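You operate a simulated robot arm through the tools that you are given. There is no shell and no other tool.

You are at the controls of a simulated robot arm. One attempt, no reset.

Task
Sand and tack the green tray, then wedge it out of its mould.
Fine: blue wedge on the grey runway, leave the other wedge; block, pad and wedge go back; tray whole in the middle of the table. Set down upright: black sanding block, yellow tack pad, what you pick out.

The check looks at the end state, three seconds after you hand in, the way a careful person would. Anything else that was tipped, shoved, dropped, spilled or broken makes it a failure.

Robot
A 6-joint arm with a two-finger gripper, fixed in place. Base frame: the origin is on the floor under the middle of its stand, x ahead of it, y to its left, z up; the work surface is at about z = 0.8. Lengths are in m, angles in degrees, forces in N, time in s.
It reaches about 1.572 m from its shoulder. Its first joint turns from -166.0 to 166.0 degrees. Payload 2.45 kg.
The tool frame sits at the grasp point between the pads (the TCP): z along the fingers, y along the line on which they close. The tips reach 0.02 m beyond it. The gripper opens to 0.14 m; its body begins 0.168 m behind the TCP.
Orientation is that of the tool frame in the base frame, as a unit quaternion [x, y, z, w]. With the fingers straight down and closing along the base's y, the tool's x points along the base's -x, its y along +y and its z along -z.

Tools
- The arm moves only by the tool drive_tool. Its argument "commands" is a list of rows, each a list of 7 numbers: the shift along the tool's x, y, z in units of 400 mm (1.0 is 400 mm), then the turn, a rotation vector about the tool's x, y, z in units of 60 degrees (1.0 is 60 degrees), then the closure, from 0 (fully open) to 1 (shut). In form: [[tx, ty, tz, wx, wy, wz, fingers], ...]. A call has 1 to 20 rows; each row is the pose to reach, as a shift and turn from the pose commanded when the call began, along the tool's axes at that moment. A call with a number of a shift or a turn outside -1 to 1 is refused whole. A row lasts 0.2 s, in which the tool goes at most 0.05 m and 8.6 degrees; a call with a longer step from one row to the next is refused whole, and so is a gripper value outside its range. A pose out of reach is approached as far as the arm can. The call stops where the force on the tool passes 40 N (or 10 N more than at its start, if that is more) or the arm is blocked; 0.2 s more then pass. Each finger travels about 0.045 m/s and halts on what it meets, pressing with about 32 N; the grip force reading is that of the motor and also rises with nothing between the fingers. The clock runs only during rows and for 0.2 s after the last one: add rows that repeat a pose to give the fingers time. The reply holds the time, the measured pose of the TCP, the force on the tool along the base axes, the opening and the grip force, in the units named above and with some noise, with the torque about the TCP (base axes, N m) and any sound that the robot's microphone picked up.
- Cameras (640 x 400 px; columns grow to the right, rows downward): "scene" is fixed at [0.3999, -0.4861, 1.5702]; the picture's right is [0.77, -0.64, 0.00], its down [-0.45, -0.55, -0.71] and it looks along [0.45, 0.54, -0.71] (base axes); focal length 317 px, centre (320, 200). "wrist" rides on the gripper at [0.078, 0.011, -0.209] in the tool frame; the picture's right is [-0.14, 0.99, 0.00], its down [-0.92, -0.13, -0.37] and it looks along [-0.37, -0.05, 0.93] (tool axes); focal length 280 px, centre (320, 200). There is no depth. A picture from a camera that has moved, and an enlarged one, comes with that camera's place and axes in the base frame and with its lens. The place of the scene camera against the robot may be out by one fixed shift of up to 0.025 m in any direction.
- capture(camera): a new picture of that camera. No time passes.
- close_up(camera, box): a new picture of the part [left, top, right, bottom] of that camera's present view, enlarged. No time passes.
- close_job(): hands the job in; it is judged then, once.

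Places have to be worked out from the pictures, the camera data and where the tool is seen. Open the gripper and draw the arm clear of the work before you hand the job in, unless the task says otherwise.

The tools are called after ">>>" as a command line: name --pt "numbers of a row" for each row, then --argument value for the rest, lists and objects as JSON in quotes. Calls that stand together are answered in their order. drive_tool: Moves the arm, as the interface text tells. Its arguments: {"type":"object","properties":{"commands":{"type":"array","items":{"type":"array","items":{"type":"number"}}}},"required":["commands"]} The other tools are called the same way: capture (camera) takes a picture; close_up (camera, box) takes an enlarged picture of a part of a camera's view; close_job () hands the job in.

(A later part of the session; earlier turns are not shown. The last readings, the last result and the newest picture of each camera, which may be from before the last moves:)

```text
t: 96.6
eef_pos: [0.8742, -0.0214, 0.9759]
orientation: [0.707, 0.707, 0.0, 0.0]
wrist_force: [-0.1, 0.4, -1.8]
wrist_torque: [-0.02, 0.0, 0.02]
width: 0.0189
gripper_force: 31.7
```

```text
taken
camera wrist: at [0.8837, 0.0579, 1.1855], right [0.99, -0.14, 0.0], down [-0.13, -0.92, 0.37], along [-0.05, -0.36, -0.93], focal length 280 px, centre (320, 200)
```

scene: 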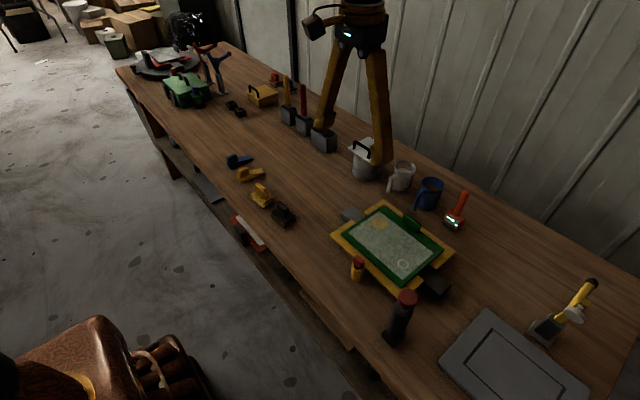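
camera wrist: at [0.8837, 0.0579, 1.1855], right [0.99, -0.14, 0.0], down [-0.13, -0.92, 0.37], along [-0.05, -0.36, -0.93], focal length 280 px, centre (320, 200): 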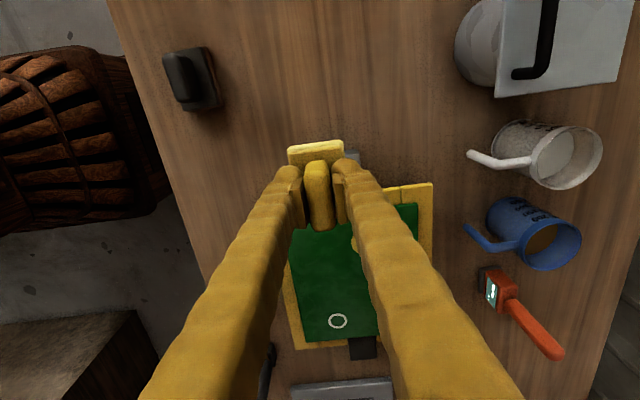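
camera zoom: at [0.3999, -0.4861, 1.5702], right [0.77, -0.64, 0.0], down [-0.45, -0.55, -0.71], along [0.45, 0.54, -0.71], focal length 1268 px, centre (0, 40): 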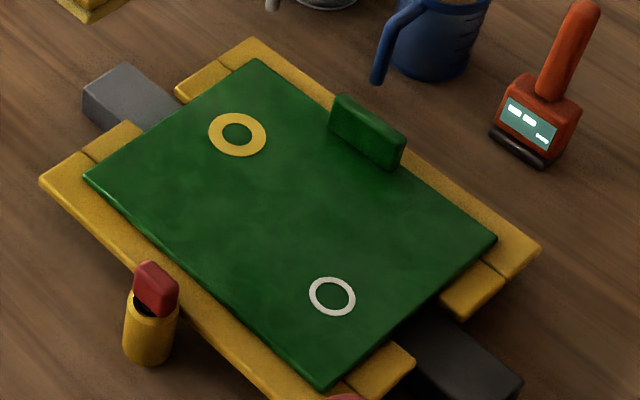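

The tray is completely clean green. I return the pad to its home (0.7305, 0.2015) with yaw 85.1°, stopping a few mm above the table.

>>> drive_tool --pt "0.07 -0.045 0 0 0 -0.01 1" --pt "0.14 -0.09 0 0 0 -0.02 1" --pt "0.21 -0.135 0 0 0 -0.03 1" --pt "0.28 -0.18 0 0 0 -0.04 1" --pt "0.35 -0.225 0 0 0 -0.05 1" --pt "0.42 -0.27 0 0 0 -0.06 1" --pt "0.49 -0.315 0 0 0 -0.07 1" --pt "0.561 -0.355 0 0 0 -0.0812 1" --pt "0.561 -0.355 0.08 0 0 -0.0812 1" --pt "0.561 -0.355 0.16 0 0 -0.0812 1" --pt "0.561 -0.355 0.24 0 0 -0.0812 1" --pt "0.561 -0.355 0.3 0 0 -0.0812 1" --pt "0.561 -0.355 0.3175 0 0 -0.0812 1" --pt "0.561 -0.355 0.3175 0 0 -0.0812 1"

>>> close_up --camera "scene" --box '[230, 150, 310, 220]'

```text
t: 99.6
eef_pos: [0.7306, 0.2036, 0.8494]
orientation: [0.676, 0.737, 0.0, 0.0]
wrist_force: [-0.1, 0.6, -1.6]
wrist_torque: [0.0, -0.03, -0.02]
width: 0.0186
gripper_force: 31.7
```

```text
5.71 times, centred on (270, 185) of scene
camera zoom: at [0.3999, -0.4861, 1.5702], right [0.77, -0.64, 0.0], down [-0.45, -0.55, -0.71], along [0.45, 0.54, -0.71], focal length 1811 px, centre (606, 286)
```

zoom: 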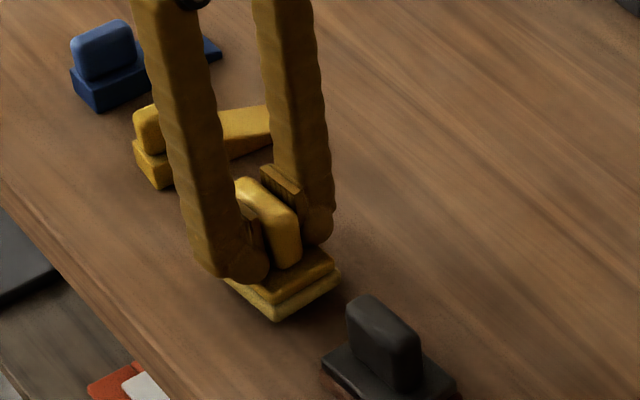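

Pad hovers about 7 mm above the table in place. I lower in steps.

>>> drive_tool --pt "0 0 0.005 0 0 0 1" --pt "0 0 0.01 0 0 0 1" --pt "0 0 0.0125 0 0 0 1" --pt "0 0 0.015 0 0 0 1" --pt "0 0 0.015 0 0 0 1"

```text
t: 100.8
eef_pos: [0.7301, 0.2025, 0.8442]
orientation: [0.676, 0.737, -0.001, -0.001]
wrist_force: [0.5, 0.1, 0.1]
wrist_torque: [0.01, -0.01, -0.02]
width: 0.0186
gripper_force: 32.8
```

>>> drive_tool --pt "0 0 0.001 0 0 0 1" --pt "0 0 0.002 0 0 0 1" --pt "0 0 0.002 0 0 0 1"

```text
t: 101.6
eef_pos: [0.7305, 0.202, 0.8439]
orientation: [0.676, 0.737, 0.0, 0.0]
wrist_force: [-0.1, 0.2, -0.9]
wrist_torque: [0.01, 0.02, 0.0]
width: 0.0188
gripper_force: 32.2
```

No contact yet; 0.8 mm more.

>>> drive_tool --pt "0 0 0.001 0 0 0 1" --pt "0 0 0.002 0 0 0 1" --pt "0 0 0.002 0 0 0 1"

```text
t: 102.4
eef_pos: [0.7309, 0.2019, 0.8431]
orientation: [0.677, 0.736, 0.0, -0.001]
wrist_force: [0.0, -0.1, -0.6]
wrist_torque: [0.02, 0.03, 0.02]
width: 0.0186
gripper_force: 32.1
```

>>> drive_tool --pt "0 0 0.001 0 0 0 1" --pt "0 0 0.002 0 0 0 1" --pt "0 0 0.002 0 0 0 1"

```text
t: 103.2
eef_pos: [0.7307, 0.2026, 0.8411]
orientation: [0.676, 0.737, -0.001, -0.001]
wrist_force: [-2.9, 0.4, 6.1]
wrist_torque: [-0.03, -0.01, 0.0]
width: 0.0187
gripper_force: 32.2
```

Table contact (about 7 N). I release, lift straight up and look.

>>> drive_tool --pt "0 0 -0.0005 0 0 0 0.95" --pt "0 0 -0.0005 0 0 0 0.85" --pt "0 0 -0.001 0 0 0 0.75" --pt "0 0 -0.002 0 0 0 0.7" --pt "0 0 -0.006 0 0 0 0.6" --pt "0 0 -0.01 0 0 0 0.55" --pt "0 0 -0.05 0 0 0 0.5" --pt "0 0 -0.12 0 0 0 0.45" --pt "0 0 -0.2 0 0 0 0.4" --pt "0 0 -0.27 0 0 0 0.4" --pt "0 0 -0.27 0 0 0 0.4"

>>> capture --camera "wrist"

>>> close_up --camera "scene" --box '[240, 150, 320, 240]'

```text
t: 105.6
eef_pos: [0.729, 0.2025, 0.9493]
orientation: [0.676, 0.737, -0.001, 0.0]
wrist_force: [0.1, 0.2, 0.1]
wrist_torque: [-0.01, -0.01, 0.03]
width: 0.0839
gripper_force: 0.0
```

```text
taken
camera wrist: at [0.7327, 0.2822, 1.1589], right [1.0, -0.05, 0.0], down [-0.05, -0.93, 0.37], along [-0.02, -0.37, -0.93], focal length 280 px, centre (320, 200)
```

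wrist: 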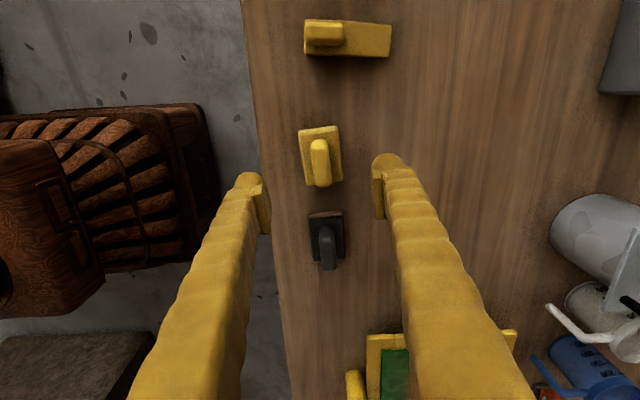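

```text
4.44 times, centred on (280, 195) of scene
camera zoom: at [0.3999, -0.4861, 1.5702], right [0.77, -0.64, 0.0], down [-0.45, -0.55, -0.71], along [0.45, 0.54, -0.71], focal length 1408 px, centre (498, 222)
```

zoom: 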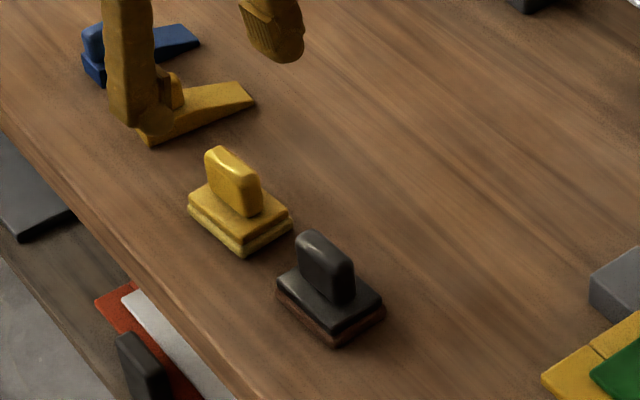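

Both tools are back upright. Now the blue wedge: I fly to above (0.76, 0.427), turning the gripper back so it closes along y.

>>> drive_tool --pt "0.02 0.0 -0.06 0 0 -0.06 0.4" --pt "0.08 0.01 -0.125 0 0 -0.19 0.4" --pt "0.16 0.03 -0.125 0 0 -0.32 0.4" --pt "0.24 0.05 -0.125 0 0 -0.45 0.4" --pt "0.32 0.07 -0.125 0 0 -0.58 0.4" --pt "0.4 0.09 -0.125 0 0 -0.71 0.4" --pt "0.48 0.11 -0.125 0 0 -0.84 0.4" --pt "0.5554 0.1225 -0.125 0 0 -0.97 0.4" --pt "0.5554 0.1225 -0.125 0 0 -1.0 0.4" --pt "0.5554 0.1225 -0.125 0 0 -1.0 0.4"

>>> drive_tool --pt "0 0 0 0 0 -0.13 0.4" --pt "0 0 0 0 0 -0.26 0.4" --pt "0 0 0 0 0 -0.39 0.4" --pt "0 0 0 0 0 -0.419 0.4" --pt "0 0 0 0 0 -0.419 0.4"

>>> capture --camera "wrist"

>>> close_up --camera "wrist" --box '[230, 80, 420, 200]'

```text
t: 107.8
eef_pos: [0.7595, 0.4273, 0.9996]
orientation: [0.216, 0.976, 0.0, 0.0]
wrist_force: [0.7, -0.4, -0.1]
wrist_torque: [0.01, -0.02, 0.03]
width: 0.0839
gripper_force: 0.1
```

```text
t: 109.0
eef_pos: [0.7604, 0.4265, 0.9992]
orientation: [0.0, 1.0, 0.0, 0.0]
wrist_force: [0.3, 0.3, -0.4]
wrist_torque: [0.01, -0.02, 0.04]
width: 0.0843
gripper_force: 0.1
```

```text
taken
camera wrist: at [0.6816, 0.439, 1.2092], right [0.14, 0.99, 0.0], down [0.92, -0.13, 0.37], along [0.37, -0.05, -0.93], focal length 280 px, centre (320, 200)
```

wrist: 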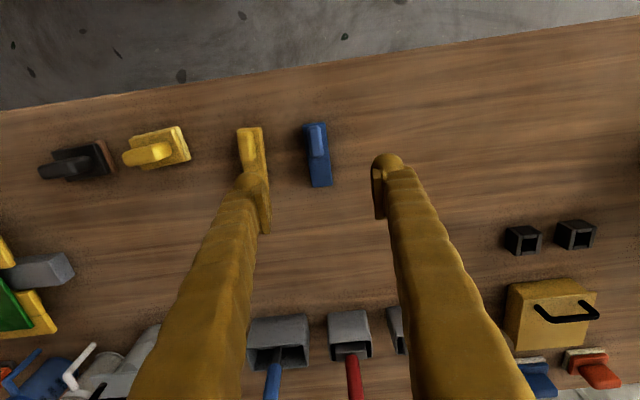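

```text
3.33 times, centred on (325, 140) of wrist
camera zoom: at [0.6816, 0.439, 1.2092], right [0.14, 0.99, 0.0], down [0.92, -0.13, 0.37], along [0.37, -0.05, -0.93], focal length 935 px, centre (303, 400)
```

zoom: 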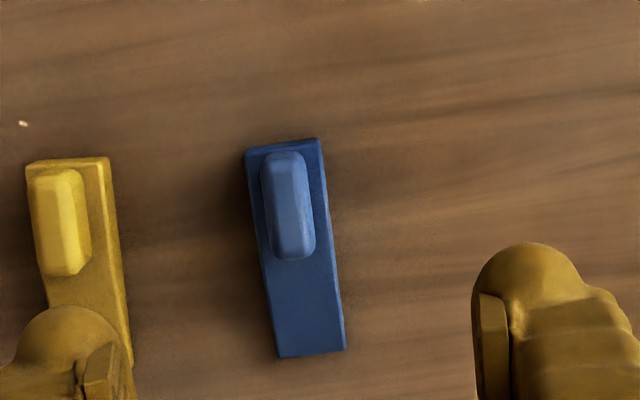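

The wedge lies straight: x 0.725–0.82, y 0.41–0.44, thin end toward +x, with its handle centred at about (0.746, 0.425). I narrow the gripper to clear the yellow wedge and descend partway.

>>> drive_tool --pt "0.018 -0.002 0.0 0 0 0 0.5" --pt "0.036 -0.004 0.05 0 0 0 0.6" --pt "0.036 -0.004 0.13 0 0 0 0.62" --pt "0.036 -0.004 0.2 0 0 0 0.62" --pt "0.036 -0.004 0.26 0 0 0 0.62" --pt "0.036 -0.004 0.26 0 0 0 0.62"

>>> capture --camera "wrist"

>>> close_up --camera "scene" --box '[200, 130, 280, 190]'

```text
t: 110.4
eef_pos: [0.7453, 0.4267, 0.8951]
orientation: [-0.002, 1.0, 0.0, 0.0]
wrist_force: [-0.2, 0.0, 0.6]
wrist_torque: [-0.03, 0.01, 0.01]
width: 0.0534
gripper_force: 0.0
```

```text
taken
camera wrist: at [0.6671, 0.438, 1.1045], right [0.14, 0.99, 0.0], down [0.92, -0.13, 0.37], along [0.37, -0.05, -0.93], focal length 280 px, centre (320, 200)
```

wrist: 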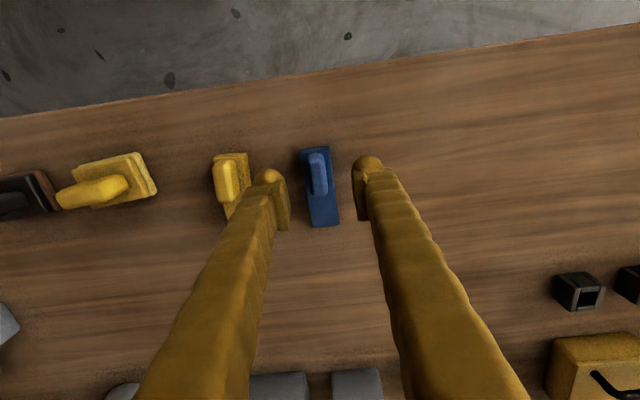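

```text
6.67 times, centred on (240, 160) of scene
camera zoom: at [0.3999, -0.4861, 1.5702], right [0.77, -0.64, 0.0], down [-0.45, -0.55, -0.71], along [0.45, 0.54, -0.71], focal length 2112 px, centre (853, 467)
```

zoom: 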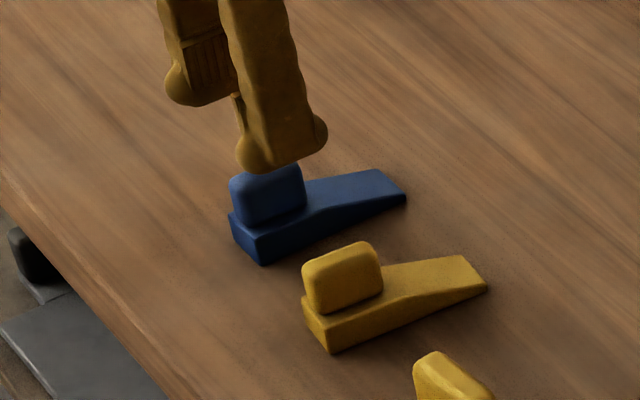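

Handle sits between the fingers. I descend to z≈0.8455 and close.

>>> drive_tool --pt "0 -0.001 0.05 0 0 0 0.62" --pt "0 -0.001 0.1 0 0 0 0.62" --pt "0 -0.001 0.125 0 0 0 0.62" --pt "0 -0.001 0.125 0 0 0 0.7" --pt "0 -0.001 0.125 0 0 0 0.8" --pt "0 -0.001 0.125 0 0 0 0.9" --pt "0 -0.001 0.125 0 0 0 1.0" --pt "0 -0.001 0.125 0 0 0 1.0" --pt "0 -0.001 0.125 0 0 0 1.0"

>>> close_up --camera "scene" --box '[200, 130, 280, 190]'

>>> close_up --camera "wrist" --box '[230, 100, 420, 260]'

```text
t: 112.4
eef_pos: [0.7456, 0.4247, 0.8455]
orientation: [-0.001, 1.0, 0.0, 0.0]
wrist_force: [-0.3, 0.8, 0.2]
wrist_torque: [0.01, 0.01, -0.01]
width: 0.0165
gripper_force: 32.1
```

```text
6.67 times, centred on (240, 160) of scene
camera zoom: at [0.3999, -0.4861, 1.5702], right [0.77, -0.64, 0.0], down [-0.45, -0.55, -0.71], along [0.45, 0.54, -0.71], focal length 2112 px, centre (853, 467)
```

zoom: 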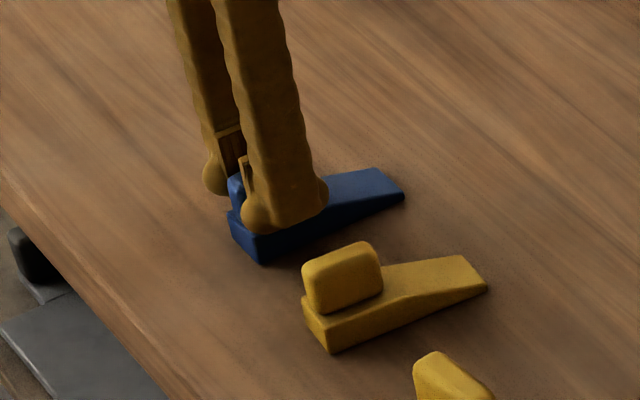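

```text
2.50 times, centred on (325, 180) of wrist
camera zoom: at [0.6674, 0.4366, 1.0548], right [0.14, 0.99, 0.0], down [0.92, -0.13, 0.37], along [0.37, -0.05, -0.93], focal length 701 px, centre (308, 250)
```

zoom: 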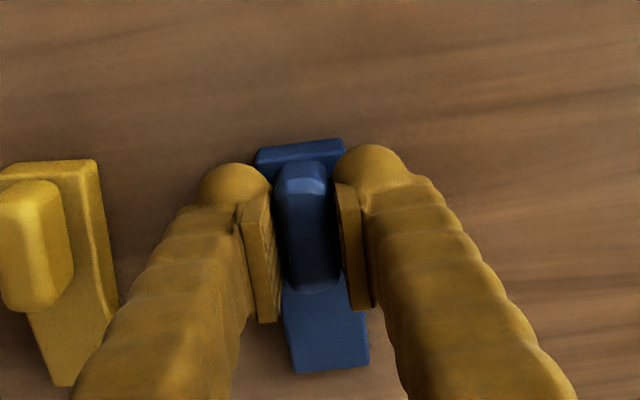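

The wedge is gripped without moving (16.5 mm handle); home pose TCP (0.746, 0.425, 0.8456), yaw 0. I lift it, carry it toward the grey runway, and turn it clockwise so the thin end will point −y.

>>> drive_tool --pt "0 0 -0.06 0 0 0 1" --pt "0 0 -0.14 0 0 0 1" --pt "0 0 -0.22 0 0 0 1" --pt "0 0 -0.3 0 0 0 1" --pt "-0.03 -0.07 -0.32 0 0 0.07 1" --pt "-0.065 -0.16 -0.32 0 0 0.16 1" --pt "-0.1 -0.25 -0.32 0 0 0.25 1" --pt "-0.135 -0.345 -0.32 0 0 0.34 1" --pt "-0.17 -0.44 -0.32 0 0 0.43 1" --pt "-0.205 -0.535 -0.32 0 0 0.53 1" --pt "-0.24 -0.63 -0.32 0 0 0.63 1" --pt "-0.28 -0.725 -0.32 0 0 0.73 1" --pt "-0.32 -0.82 -0.32 0 0 0.83 1" --pt "-0.36 -0.915 -0.32 0 0 0.93 1" --pt "-0.391 -1.0 -0.32 0 0 1.0 1" --pt "-0.391 -1.0 -0.32 0 0 1.0 1"

>>> drive_tool --pt "0 0 0 0 0 0.13 1" --pt "0 0 0 0 0 0.26 1" --pt "0 0 0 0 0 0.39 1" --pt "0 0 0 0 0 0.5 1" --pt "0 0 0 0 0 0.5 1"

>>> capture --camera "wrist"

>>> close_up --camera "wrist" --box '[220, 120, 440, 280]'

>>> close_up --camera "scene" --box '[320, 160, 450, 250]'

```text
t: 115.8
eef_pos: [0.9037, 0.0251, 0.9742]
orientation: [0.499, 0.866, 0.0, -0.001]
wrist_force: [0.7, -0.7, -0.1]
wrist_torque: [0.0, 0.0, 0.01]
width: 0.0165
gripper_force: 32.1
```

```text
t: 117.0
eef_pos: [0.9025, 0.025, 0.973]
orientation: [0.707, 0.707, 0.0, 0.0]
wrist_force: [0.6, -0.1, 0.0]
wrist_torque: [0.01, 0.02, -0.03]
width: 0.0168
gripper_force: 32.1
```

```text
taken
camera wrist: at [0.9136, 0.1039, 1.1831], right [0.99, -0.14, 0.0], down [-0.13, -0.92, 0.37], along [-0.05, -0.36, -0.93], focal length 280 px, centre (320, 200)
```

wrist: 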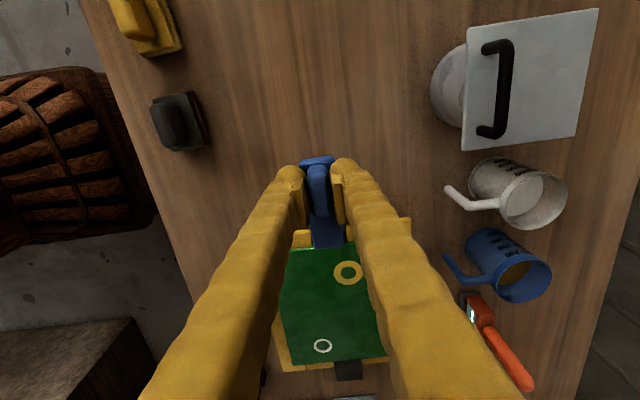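

```text
2.50 times, centred on (330, 200) of wrist
camera zoom: at [0.9136, 0.1039, 1.1831], right [0.99, -0.14, 0.0], down [-0.13, -0.92, 0.37], along [-0.05, -0.36, -0.93], focal length 701 px, centre (295, 200)
```

zoom: 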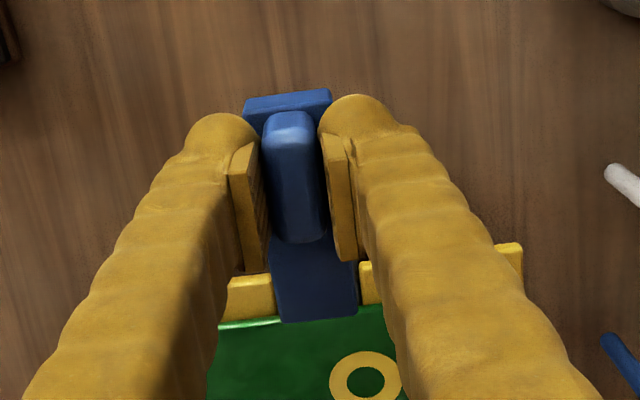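

```text
4.44 times, centred on (385, 205) of scene
camera zoom: at [0.3999, -0.4861, 1.5702], right [0.77, -0.64, 0.0], down [-0.45, -0.55, -0.71], along [0.45, 0.54, -0.71], focal length 1408 px, centre (31, 178)
```

zoom: 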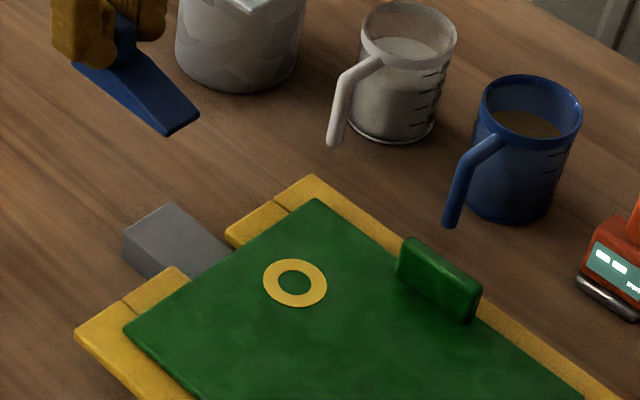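

The wedge points −y and lines up with the runway (x≈0.9025). I lower it to about 13 mm above the runway top, with the thin tip just outside the tray edge.

>>> drive_tool --pt "-0.03 0 0.05 0 0 0 1" --pt "-0.06 0 0.1 0 0 0 1" --pt "-0.08 0 0.15 0 0 0 1" --pt "-0.08 0 0.2 0 0 0 1" --pt "-0.08 0 0.2215 0 0 0 1" --pt "-0.08 0 0.2215 0 0 0 1"

>>> close_up --camera "wrist" --box '[220, 120, 440, 280]'

>>> close_up --camera "scene" --box '[330, 180, 420, 250]'

```text
t: 118.4
eef_pos: [0.9024, -0.0061, 0.8842]
orientation: [0.706, 0.708, 0.0, 0.0]
wrist_force: [-0.3, 0.5, -1.0]
wrist_torque: [0.0, -0.03, 0.02]
width: 0.0165
gripper_force: 31.8
```

```text
2.50 times, centred on (330, 200) of wrist
camera zoom: at [0.9134, 0.0729, 1.0933], right [0.99, -0.14, 0.0], down [-0.13, -0.92, 0.37], along [-0.05, -0.36, -0.93], focal length 701 px, centre (295, 200)
```

zoom: 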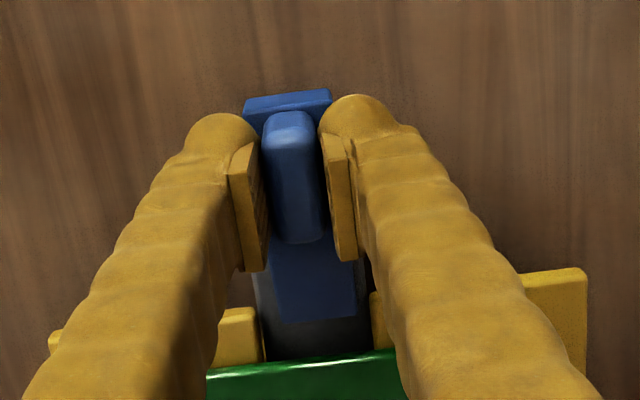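

```text
5.71 times, centred on (375, 215) of scene
camera zoom: at [0.3999, -0.4861, 1.5702], right [0.77, -0.64, 0.0], down [-0.45, -0.55, -0.71], along [0.45, 0.54, -0.71], focal length 1811 px, centre (6, 114)
```

zoom: 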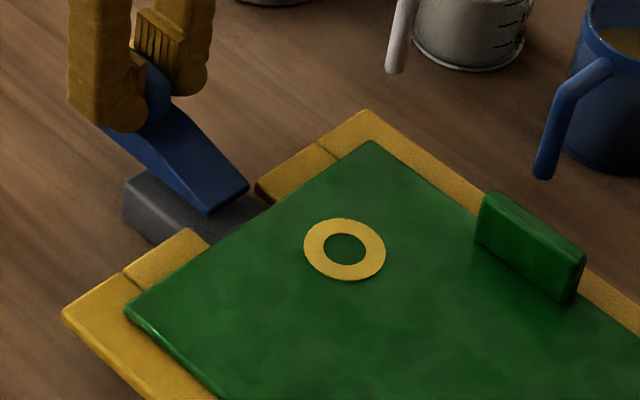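

Aligned over the runway with the tip clear of the tray edge. I lower in steps to feel the runway.

>>> drive_tool --pt "0 0 0.008 0 0 0 1" --pt "0 0 0.016 0 0 0 1" --pt "0 0 0.022 0 0 0 1" --pt "0 0 0.026 0 0 0 1" --pt "0 0 0.026 0 0 0 1"

```text
t: 119.6
eef_pos: [0.904, -0.0077, 0.8743]
orientation: [0.706, 0.708, 0.001, 0.0]
wrist_force: [-1.4, 3.2, 21.1]
wrist_torque: [-0.58, 0.06, -0.06]
width: 0.0163
gripper_force: 32.1
```

Contact on the runway (21 N). I ease 0.8 mm and begin to slide the wedge −y under the tray edge, in short stages.

>>> drive_tool --pt "0 0 -0.002 0 0 0 1" --pt "-0.01 0 -0.002 0 0 0 1" --pt "-0.02 0 -0.002 0 0 0 1" --pt "-0.03 0 -0.002 0 0 0 1" --pt "-0.04 0 -0.002 0 0 0 1"

>>> close_up --camera "wrist" --box '[220, 120, 440, 280]'

>>> close_up --camera "scene" --box '[330, 180, 420, 250]'

```text
t: 120.8
eef_pos: [0.9031, -0.0222, 0.8743]
orientation: [0.706, 0.708, -0.001, 0.0]
wrist_force: [0.8, 3.9, 10.7]
wrist_torque: [0.1, -0.05, 0.01]
width: 0.0167
gripper_force: 32.0
```

```text
2.50 times, centred on (330, 200) of wrist
camera zoom: at [0.9139, 0.0569, 1.0845], right [0.99, -0.14, 0.0], down [-0.13, -0.92, 0.37], along [-0.05, -0.36, -0.93], focal length 701 px, centre (295, 200)
```

zoom: 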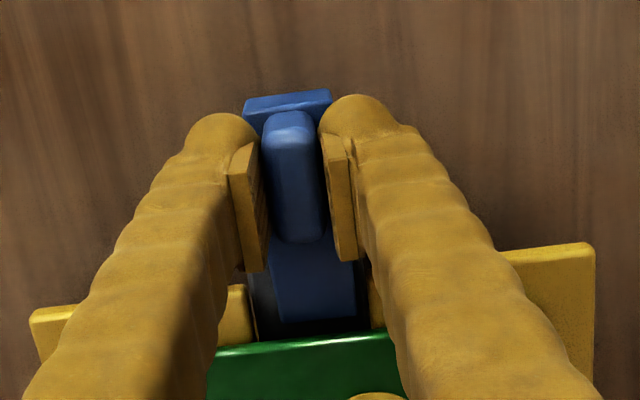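

```text
5.71 times, centred on (375, 215) of scene
camera zoom: at [0.3999, -0.4861, 1.5702], right [0.77, -0.64, 0.0], down [-0.45, -0.55, -0.71], along [0.45, 0.54, -0.71], focal length 1811 px, centre (6, 114)
```

zoom: 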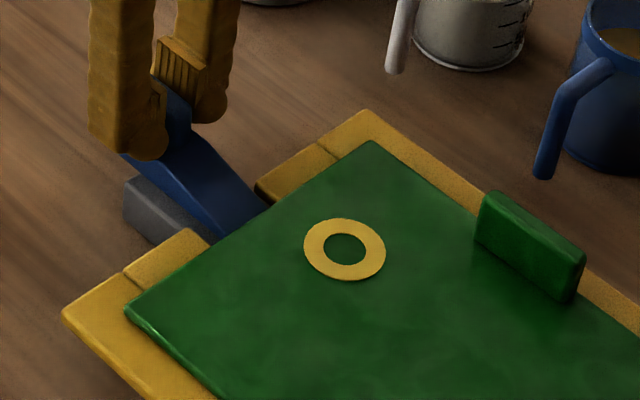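

Sliding freely (about 11 N down, 4 N drag); the tip is now about at the tray's edge. I continue 15 mm.

>>> drive_tool --pt "-0.008 0 0 0 0 0 1" --pt "-0.016 0 0 0 0 0 1" --pt "-0.024 0 0 0 0 0 1" --pt "-0.032 0 0 0 0 0 1" --pt "-0.0375 0 0 0 0 0 1"

>>> close_up --camera "wrist" --box '[220, 120, 440, 280]'

>>> close_up --camera "scene" --box '[330, 180, 420, 250]'

```text
t: 122.0
eef_pos: [0.9039, -0.037, 0.8759]
orientation: [0.707, 0.708, -0.001, 0.001]
wrist_force: [-0.5, 1.2, 2.8]
wrist_torque: [0.07, 0.0, 0.02]
width: 0.0166
gripper_force: 31.4
```

```text
2.50 times, centred on (330, 200) of wrist
camera zoom: at [0.9144, 0.0418, 1.0846], right [0.99, -0.14, 0.0], down [-0.13, -0.92, 0.37], along [-0.05, -0.36, -0.93], focal length 701 px, centre (295, 200)
```

zoom: 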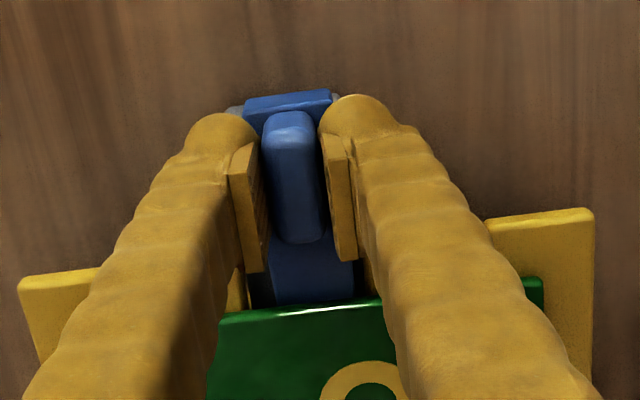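

```text
5.71 times, centred on (375, 215) of scene
camera zoom: at [0.3999, -0.4861, 1.5702], right [0.77, -0.64, 0.0], down [-0.45, -0.55, -0.71], along [0.45, 0.54, -0.71], focal length 1811 px, centre (6, 114)
```

zoom: 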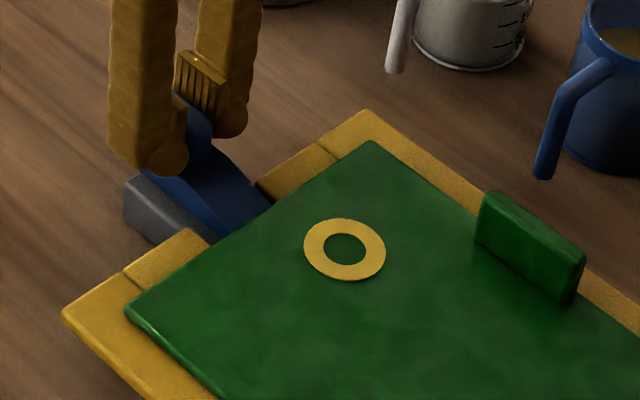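

The tip has slipped under the tray edge with little resistance. I push on slowly, 10 mm.

>>> drive_tool --pt "-0.006 0 0 0 0 0 1" --pt "-0.012 0 0 0 0 0 1" --pt "-0.018 0 0 0 0 0 1" --pt "-0.025 0 0 0 0 0 1" --pt "-0.025 0 0 0 0 0 1"

>>> close_up --camera "scene" --box '[330, 180, 420, 250]'

```text
t: 123.2
eef_pos: [0.9031, -0.0465, 0.8763]
orientation: [0.707, 0.707, 0.001, 0.0]
wrist_force: [-0.1, 0.3, -1.8]
wrist_torque: [0.08, 0.03, 0.0]
width: 0.0165
gripper_force: 31.9
```

```text
5.71 times, centred on (375, 215) of scene
camera zoom: at [0.3999, -0.4861, 1.5702], right [0.77, -0.64, 0.0], down [-0.45, -0.55, -0.71], along [0.45, 0.54, -0.71], focal length 1811 px, centre (6, 114)
```

zoom: 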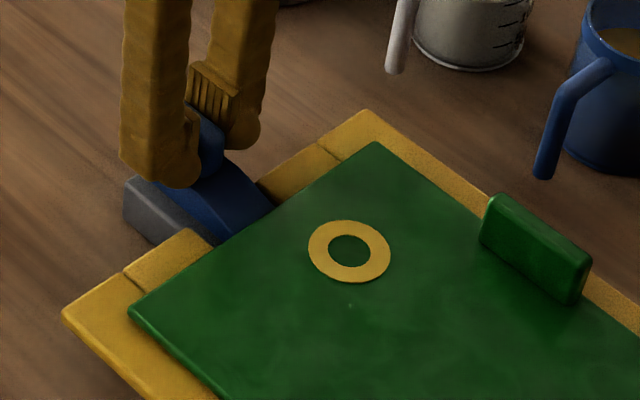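

The tray has shifted a few mm, so the wedge is working on it. I look closely from the wrist and the wider scene before going on.

>>> close_up --camera "wrist" --box '[200, 120, 460, 320]'

>>> close_up --camera "scene" --box '[335, 190, 465, 300]'

```text
2.00 times, centred on (330, 220) of wrist
camera zoom: at [0.9134, 0.0315, 1.0847], right [0.99, -0.14, 0.0], down [-0.13, -0.92, 0.37], along [-0.05, -0.36, -0.93], focal length 561 px, centre (300, 160)
```

zoom: 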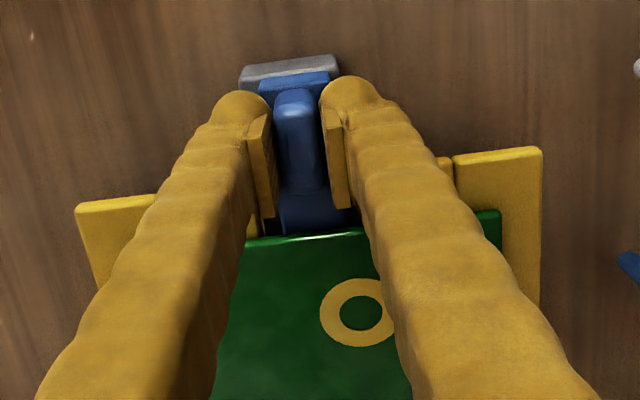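

```text
3.64 times, centred on (400, 245) of scene
camera zoom: at [0.3999, -0.4861, 1.5702], right [0.77, -0.64, 0.0], down [-0.45, -0.55, -0.71], along [0.45, 0.54, -0.71], focal length 1152 px, centre (29, 36)
```

zoom: 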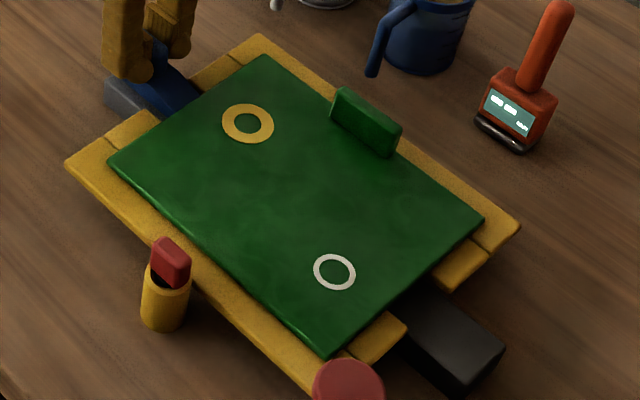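

The tray seems to have come loose (it shifted about 2–3 mm in −y). I push another 8 mm to see whether it lifts at the wedge side.

>>> drive_tool --pt "-0.005 0 0 0 0 0 1" --pt "-0.01 0 0 0 0 0 1" --pt "-0.015 0 0 0 0 0 1" --pt "-0.02 0 0 0 0 0 1" --pt "-0.02 0 0 0 0 0 1"

>>> close_up --camera "scene" --box '[330, 180, 420, 250]'

>>> close_up --camera "scene" --box '[335, 190, 465, 290]'

```text
t: 124.4
eef_pos: [0.9018, -0.0553, 0.8758]
orientation: [0.707, 0.708, 0.0, 0.001]
wrist_force: [4.1, 24.2, 8.2]
wrist_torque: [0.32, -0.04, 0.04]
width: 0.0166
gripper_force: 32.2
```

```text
5.71 times, centred on (375, 215) of scene
camera zoom: at [0.3999, -0.4861, 1.5702], right [0.77, -0.64, 0.0], down [-0.45, -0.55, -0.71], along [0.45, 0.54, -0.71], focal length 1811 px, centre (6, 114)
```

zoom: 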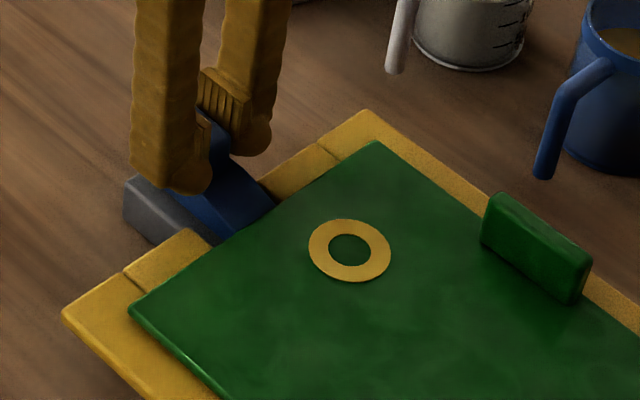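

```text
4.00 times, centred on (400, 240) of scene
camera zoom: at [0.3999, -0.4861, 1.5702], right [0.77, -0.64, 0.0], down [-0.45, -0.55, -0.71], along [0.45, 0.54, -0.71], focal length 1268 px, centre (0, 40)
```

zoom: 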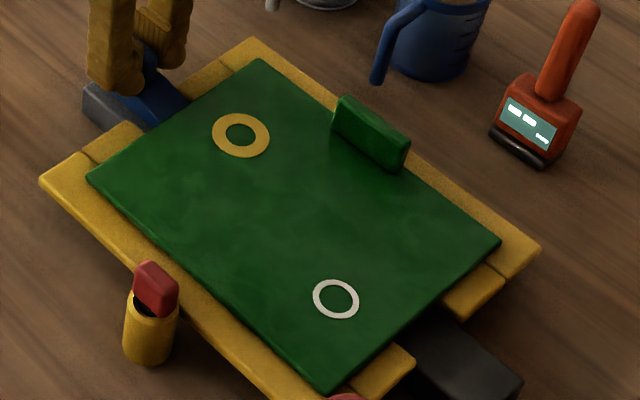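

The tray slid 3.7 mm and stopped, and the push is now 24 N without visible lift. I push 2 mm further, watching force and the tray.

>>> drive_tool --pt "-0.0025 0 0 0 0 0 1" --pt "-0.005 0 0 0 0 0 1" --pt "-0.005 0 0 0 0 0 1"

>>> close_up --camera "scene" --box '[330, 180, 420, 250]'

```text
t: 125.2
eef_pos: [0.9035, -0.0565, 0.8759]
orientation: [0.706, 0.708, 0.0, 0.0]
wrist_force: [4.0, 22.9, 6.0]
wrist_torque: [0.5, -0.09, 0.09]
width: 0.0166
gripper_force: 32.1
```

```text
5.71 times, centred on (375, 215) of scene
camera zoom: at [0.3999, -0.4861, 1.5702], right [0.77, -0.64, 0.0], down [-0.45, -0.55, -0.71], along [0.45, 0.54, -0.71], focal length 1811 px, centre (6, 114)
```

zoom: 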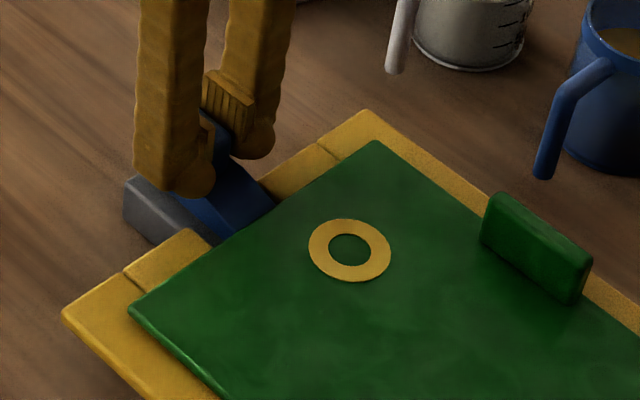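

The push saturates near 23 N, which is the grip's friction limit, so the wedge is now jammed under the tray. I let go of it there (it sits fully on the runway) and rise to inspect.

>>> drive_tool --pt "0 0 0 0 0 0 0.9" --pt "0 0 0 0 0 0 0.8" --pt "0 0 -0.003 0 0 0 0.72" --pt "0 0 -0.01 0 0 0 0.7" --pt "0 0 -0.06 0 0 0 0.7" --pt "0 0 -0.14 0 0 0 0.6" --pt "0.1 0 -0.2 0 0 0 0.4" --pt "0.2 0 -0.2 0 0 0 0.2" --pt "0.2 0 -0.2 0 0 0 0" --pt "0.2 0 -0.2 0 0 0 0"

>>> capture --camera "wrist"

>>> close_up --camera "wrist" --box '[230, 180, 430, 330]'

>>> close_up --camera "scene" --box '[335, 190, 425, 250]'

```text
t: 127.4
eef_pos: [0.9036, 0.0225, 0.9549]
orientation: [0.707, 0.708, 0.0, 0.0]
wrist_force: [0.8, 0.0, -0.3]
wrist_torque: [-0.03, 0.03, -0.02]
width: 0.14
gripper_force: 0.0
```

```text
taken
camera wrist: at [0.9139, 0.1012, 1.1644], right [0.99, -0.14, 0.0], down [-0.13, -0.92, 0.37], along [-0.05, -0.36, -0.93], focal length 280 px, centre (320, 200)
```

wrist: 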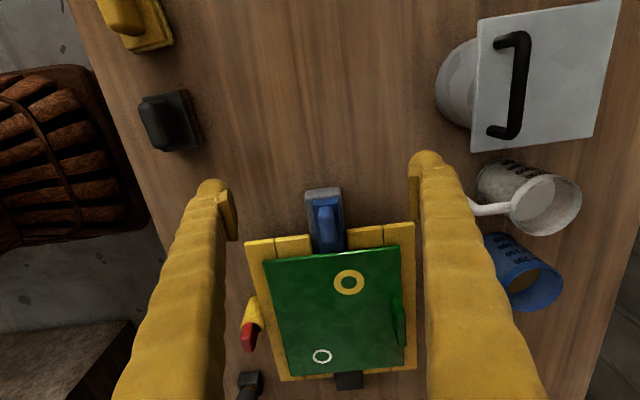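

```text
2.67 times, centred on (330, 255) of wrist
camera zoom: at [0.9139, 0.1012, 1.1644], right [0.99, -0.14, 0.0], down [-0.13, -0.92, 0.37], along [-0.05, -0.36, -0.93], focal length 748 px, centre (293, 53)
```

zoom: 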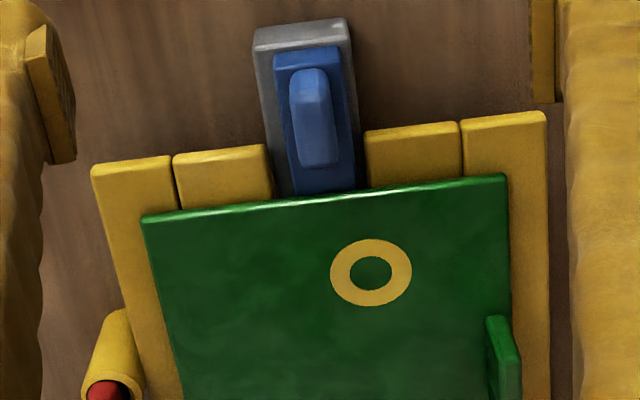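

```text
6.67 times, centred on (380, 220) of scene
camera zoom: at [0.3999, -0.4861, 1.5702], right [0.77, -0.64, 0.0], down [-0.45, -0.55, -0.71], along [0.45, 0.54, -0.71], focal length 2112 px, centre (-80, 67)
```

zoom: 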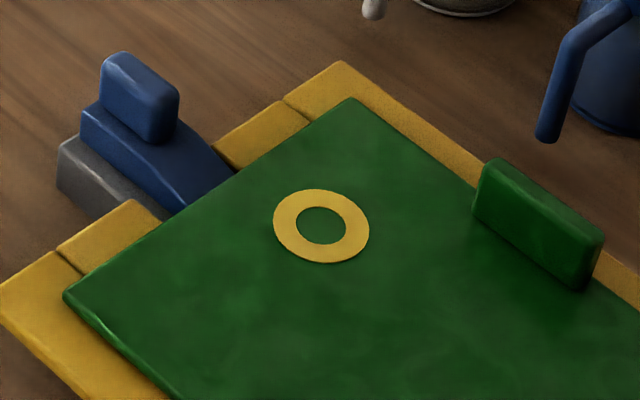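

The wedge sits neatly on the grey runway with its slope under the tray edge, and the edge is raised only about 2 mm. I close the fingers, drop behind the wedge's thick end, and will push it from there.

>>> drive_tool --pt "0.02 0 0 0 0 0 0.15" --pt "0.02 0 0 0 0 0 0.3" --pt "0.02 0 0 0 0 0 0.45" --pt "0.02 0 0 0 0 0 0.6" --pt "0.02 0 0.04 0 0 0 0.75" --pt "0.02 0 0.1 0 0 0 0.9" --pt "0.02 0 0.16 0 0 0 1" --pt "0.02 0 0.22 0 0 0 1" --pt "0.02 0 0.246 0 0 0 1" --pt "0.02 0 0.246 0 0 0 1"

>>> close_up --camera "scene" --box '[320, 180, 420, 250]'

>>> close_up --camera "wrist" --box '[220, 120, 440, 320]'

```text
t: 129.6
eef_pos: [0.9027, 0.0297, 0.8562]
orientation: [0.706, 0.708, 0.0, -0.001]
wrist_force: [0.2, -0.2, 0.6]
wrist_torque: [0.0, 0.0, 0.0]
width: 0.0001
gripper_force: 29.2
```

```text
5.71 times, centred on (370, 215) of scene
camera zoom: at [0.3999, -0.4861, 1.5702], right [0.77, -0.64, 0.0], down [-0.45, -0.55, -0.71], along [0.45, 0.54, -0.71], focal length 1811 px, centre (34, 114)
```

zoom: 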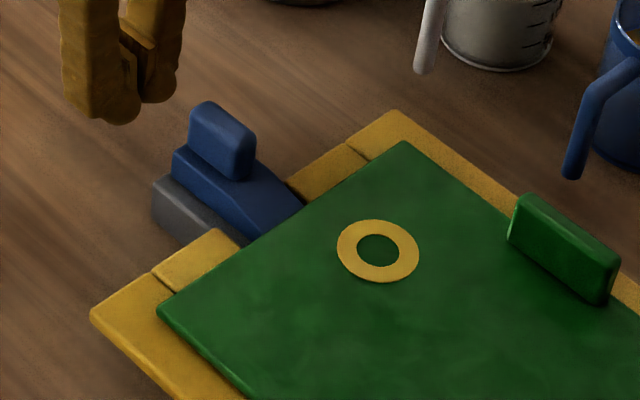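

```text
2.00 times, centred on (330, 220) of wrist
camera zoom: at [0.9134, 0.1087, 1.0657], right [0.99, -0.14, 0.0], down [-0.13, -0.92, 0.37], along [-0.05, -0.36, -0.93], focal length 561 px, centre (300, 160)
```

zoom: 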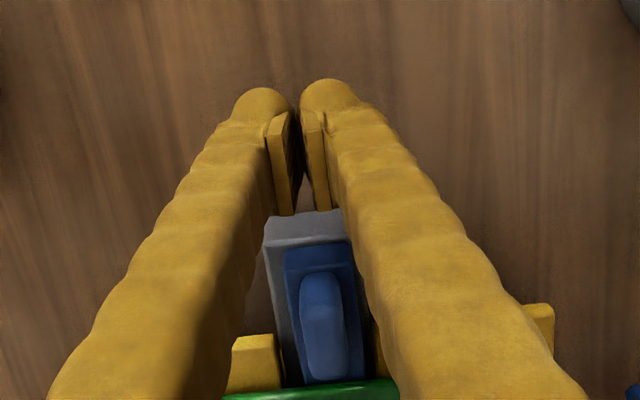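

Fingers are closed behind the wedge. I advance −y toward its thick end, then push in small steps.

>>> drive_tool --pt "-0.03 0 0 0 0 0 1" --pt "-0.06 0 0 0 0 0 1" --pt "-0.085 0 0 0 0 0 1" --pt "-0.1 0 0 0 0 0 1" --pt "-0.108 0 0 0 0 0 1" --pt "-0.108 0 0 0 0 0 1"

>>> close_up --camera "scene" --box '[320, 180, 420, 250]'

```text
t: 131.0
eef_pos: [0.9037, -0.0081, 0.8572]
orientation: [0.706, 0.708, 0.001, -0.001]
wrist_force: [-0.2, 9.8, 0.8]
wrist_torque: [0.06, 0.05, -0.03]
width: 0.0061
gripper_force: 29.3
stopped in row 6: the force on the tool passed its limit at 43 N (the readings are from after the stop); the commanded pose is now the measured one
```

```text
5.71 times, centred on (370, 215) of scene
camera zoom: at [0.3999, -0.4861, 1.5702], right [0.77, -0.64, 0.0], down [-0.45, -0.55, -0.71], along [0.45, 0.54, -0.71], focal length 1811 px, centre (34, 114)
```

zoom: 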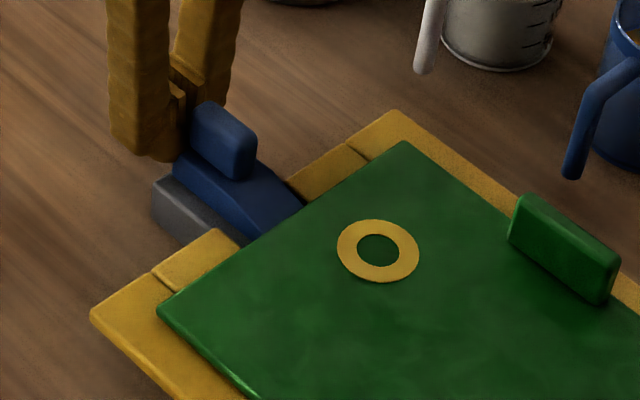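

The wedge is hard against a stop (43 N) and did not move further. I back off and compare the tray's pose in the same view as before wedging.

>>> drive_tool --pt "0.02 0 0 0 0 0 1" --pt "0.06 0 -0.02 0 0 0 1" --pt "0.12 0 -0.1 0 0 0 0.9" --pt "0.2 0 -0.16 0 0 0 0.8" --pt "0.3 0 -0.2 0 0 0 0.7" --pt "0.4 0 -0.2 0 0 0 0.6" --pt "0.4 0 -0.2 0 0 0 0.5"

>>> close_up --camera "scene" --box '[335, 190, 465, 290]'

>>> close_up --camera "scene" --box '[345, 210, 395, 250]'

>>> close_up --camera "scene" --box '[400, 230, 460, 290]'

```text
t: 132.6
eef_pos: [0.9011, 0.1506, 0.9386]
orientation: [0.707, 0.707, 0.001, -0.001]
wrist_force: [0.0, -0.3, 1.1]
wrist_torque: [-0.02, 0.03, 0.0]
width: 0.0698
gripper_force: 0.1
```

```text
4.00 times, centred on (400, 240) of scene
camera zoom: at [0.3999, -0.4861, 1.5702], right [0.77, -0.64, 0.0], down [-0.45, -0.55, -0.71], along [0.45, 0.54, -0.71], focal length 1268 px, centre (0, 40)
```

zoom: 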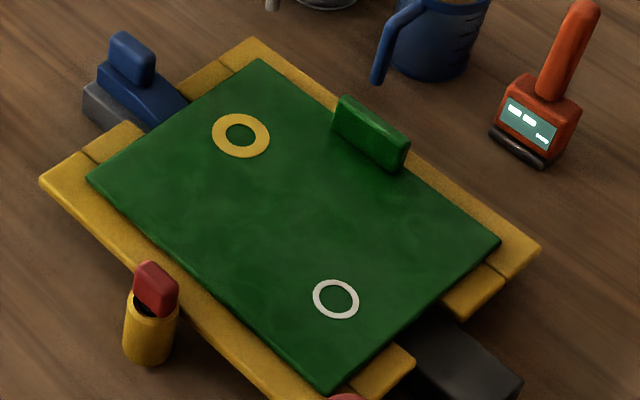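

```text
10.00 times, centred on (370, 230) of scene
camera zoom: at [0.3999, -0.4861, 1.5702], right [0.77, -0.64, 0.0], down [-0.45, -0.55, -0.71], along [0.45, 0.54, -0.71], focal length 3169 px, centre (-180, -100)
```

zoom: 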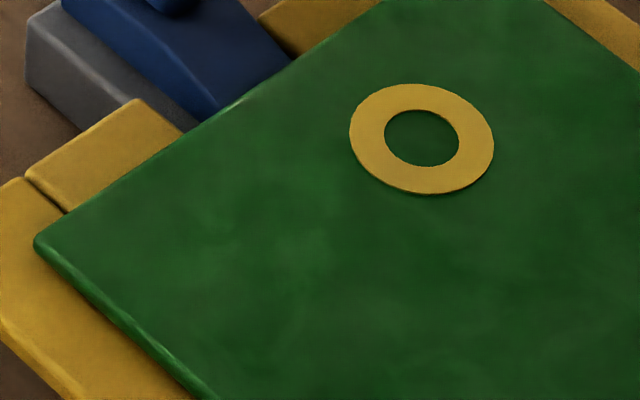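

```text
6.67 times, centred on (430, 260) of scene
camera zoom: at [0.3999, -0.4861, 1.5702], right [0.77, -0.64, 0.0], down [-0.45, -0.55, -0.71], along [0.45, 0.54, -0.71], focal length 2112 px, centre (-413, -200)
```

zoom: 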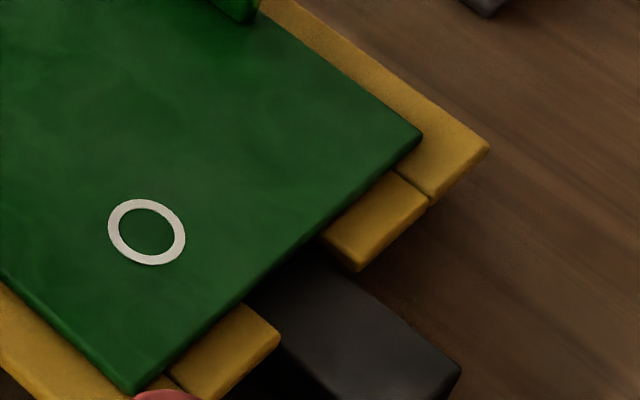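

The tray has slid about 4 mm and its edge has risen slightly, with the wedge at a hard stop, so it appears to be freed. I move above the green tab at about (0.987, −0.215) to inspect it and set up a cautious test lift.

>>> drive_tool --pt "-0.05 0.01 -0.04 0 0 0 0.5" --pt "-0.14 0.03 -0.09 0 0 0 0.5" --pt "-0.24 0.055 -0.09 0 0 0 0.5" --pt "-0.34 0.08 -0.09 0 0 0 0.5" --pt "-0.44 0.1 -0.09 0 0 0 0.5" --pt "-0.54 0.125 -0.09 0 0 0 0.5" --pt "-0.64 0.15 -0.09 0 0 0 0.5" --pt "-0.74 0.17 -0.09 0 0 0 0.5" --pt "-0.84 0.195 -0.09 0 0 0 0.5" --pt "-0.916 0.21 -0.09 0 0 0 0.5" --pt "-0.916 0.21 -0.09 0 0 0 0.5"

>>> capture --camera "wrist"

>>> close_up --camera "wrist" --box '[200, 20, 440, 220]'

>>> capture --camera "scene"

```text
t: 135.0
eef_pos: [0.9862, -0.2158, 0.9744]
orientation: [0.707, 0.707, 0.0, 0.0]
wrist_force: [0.3, -0.7, -0.8]
wrist_torque: [0.02, 0.0, 0.01]
width: 0.0699
gripper_force: 0.0
```

```text
taken
camera wrist: at [0.9973, -0.1368, 1.184], right [0.99, -0.14, 0.0], down [-0.13, -0.92, 0.37], along [-0.05, -0.36, -0.93], focal length 280 px, centre (320, 200)
```

wrist: 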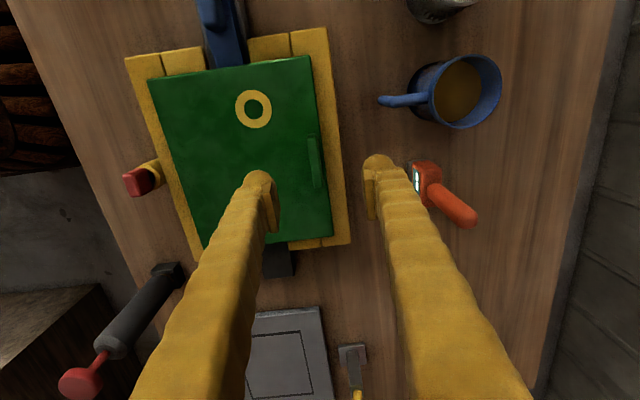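

```text
2.00 times, centred on (320, 120) of wrist
camera zoom: at [0.9973, -0.1368, 1.184], right [0.99, -0.14, 0.0], down [-0.13, -0.92, 0.37], along [-0.05, -0.36, -0.93], focal length 561 px, centre (320, 360)
```

zoom: 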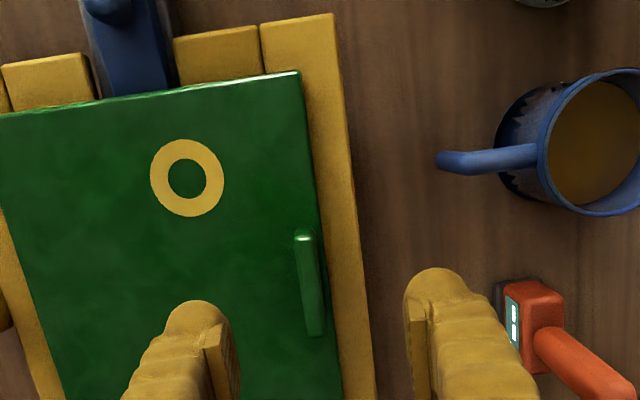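

```text
taken
```

scene: 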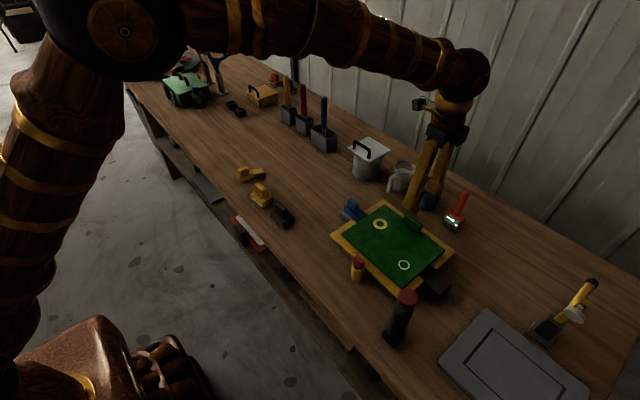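

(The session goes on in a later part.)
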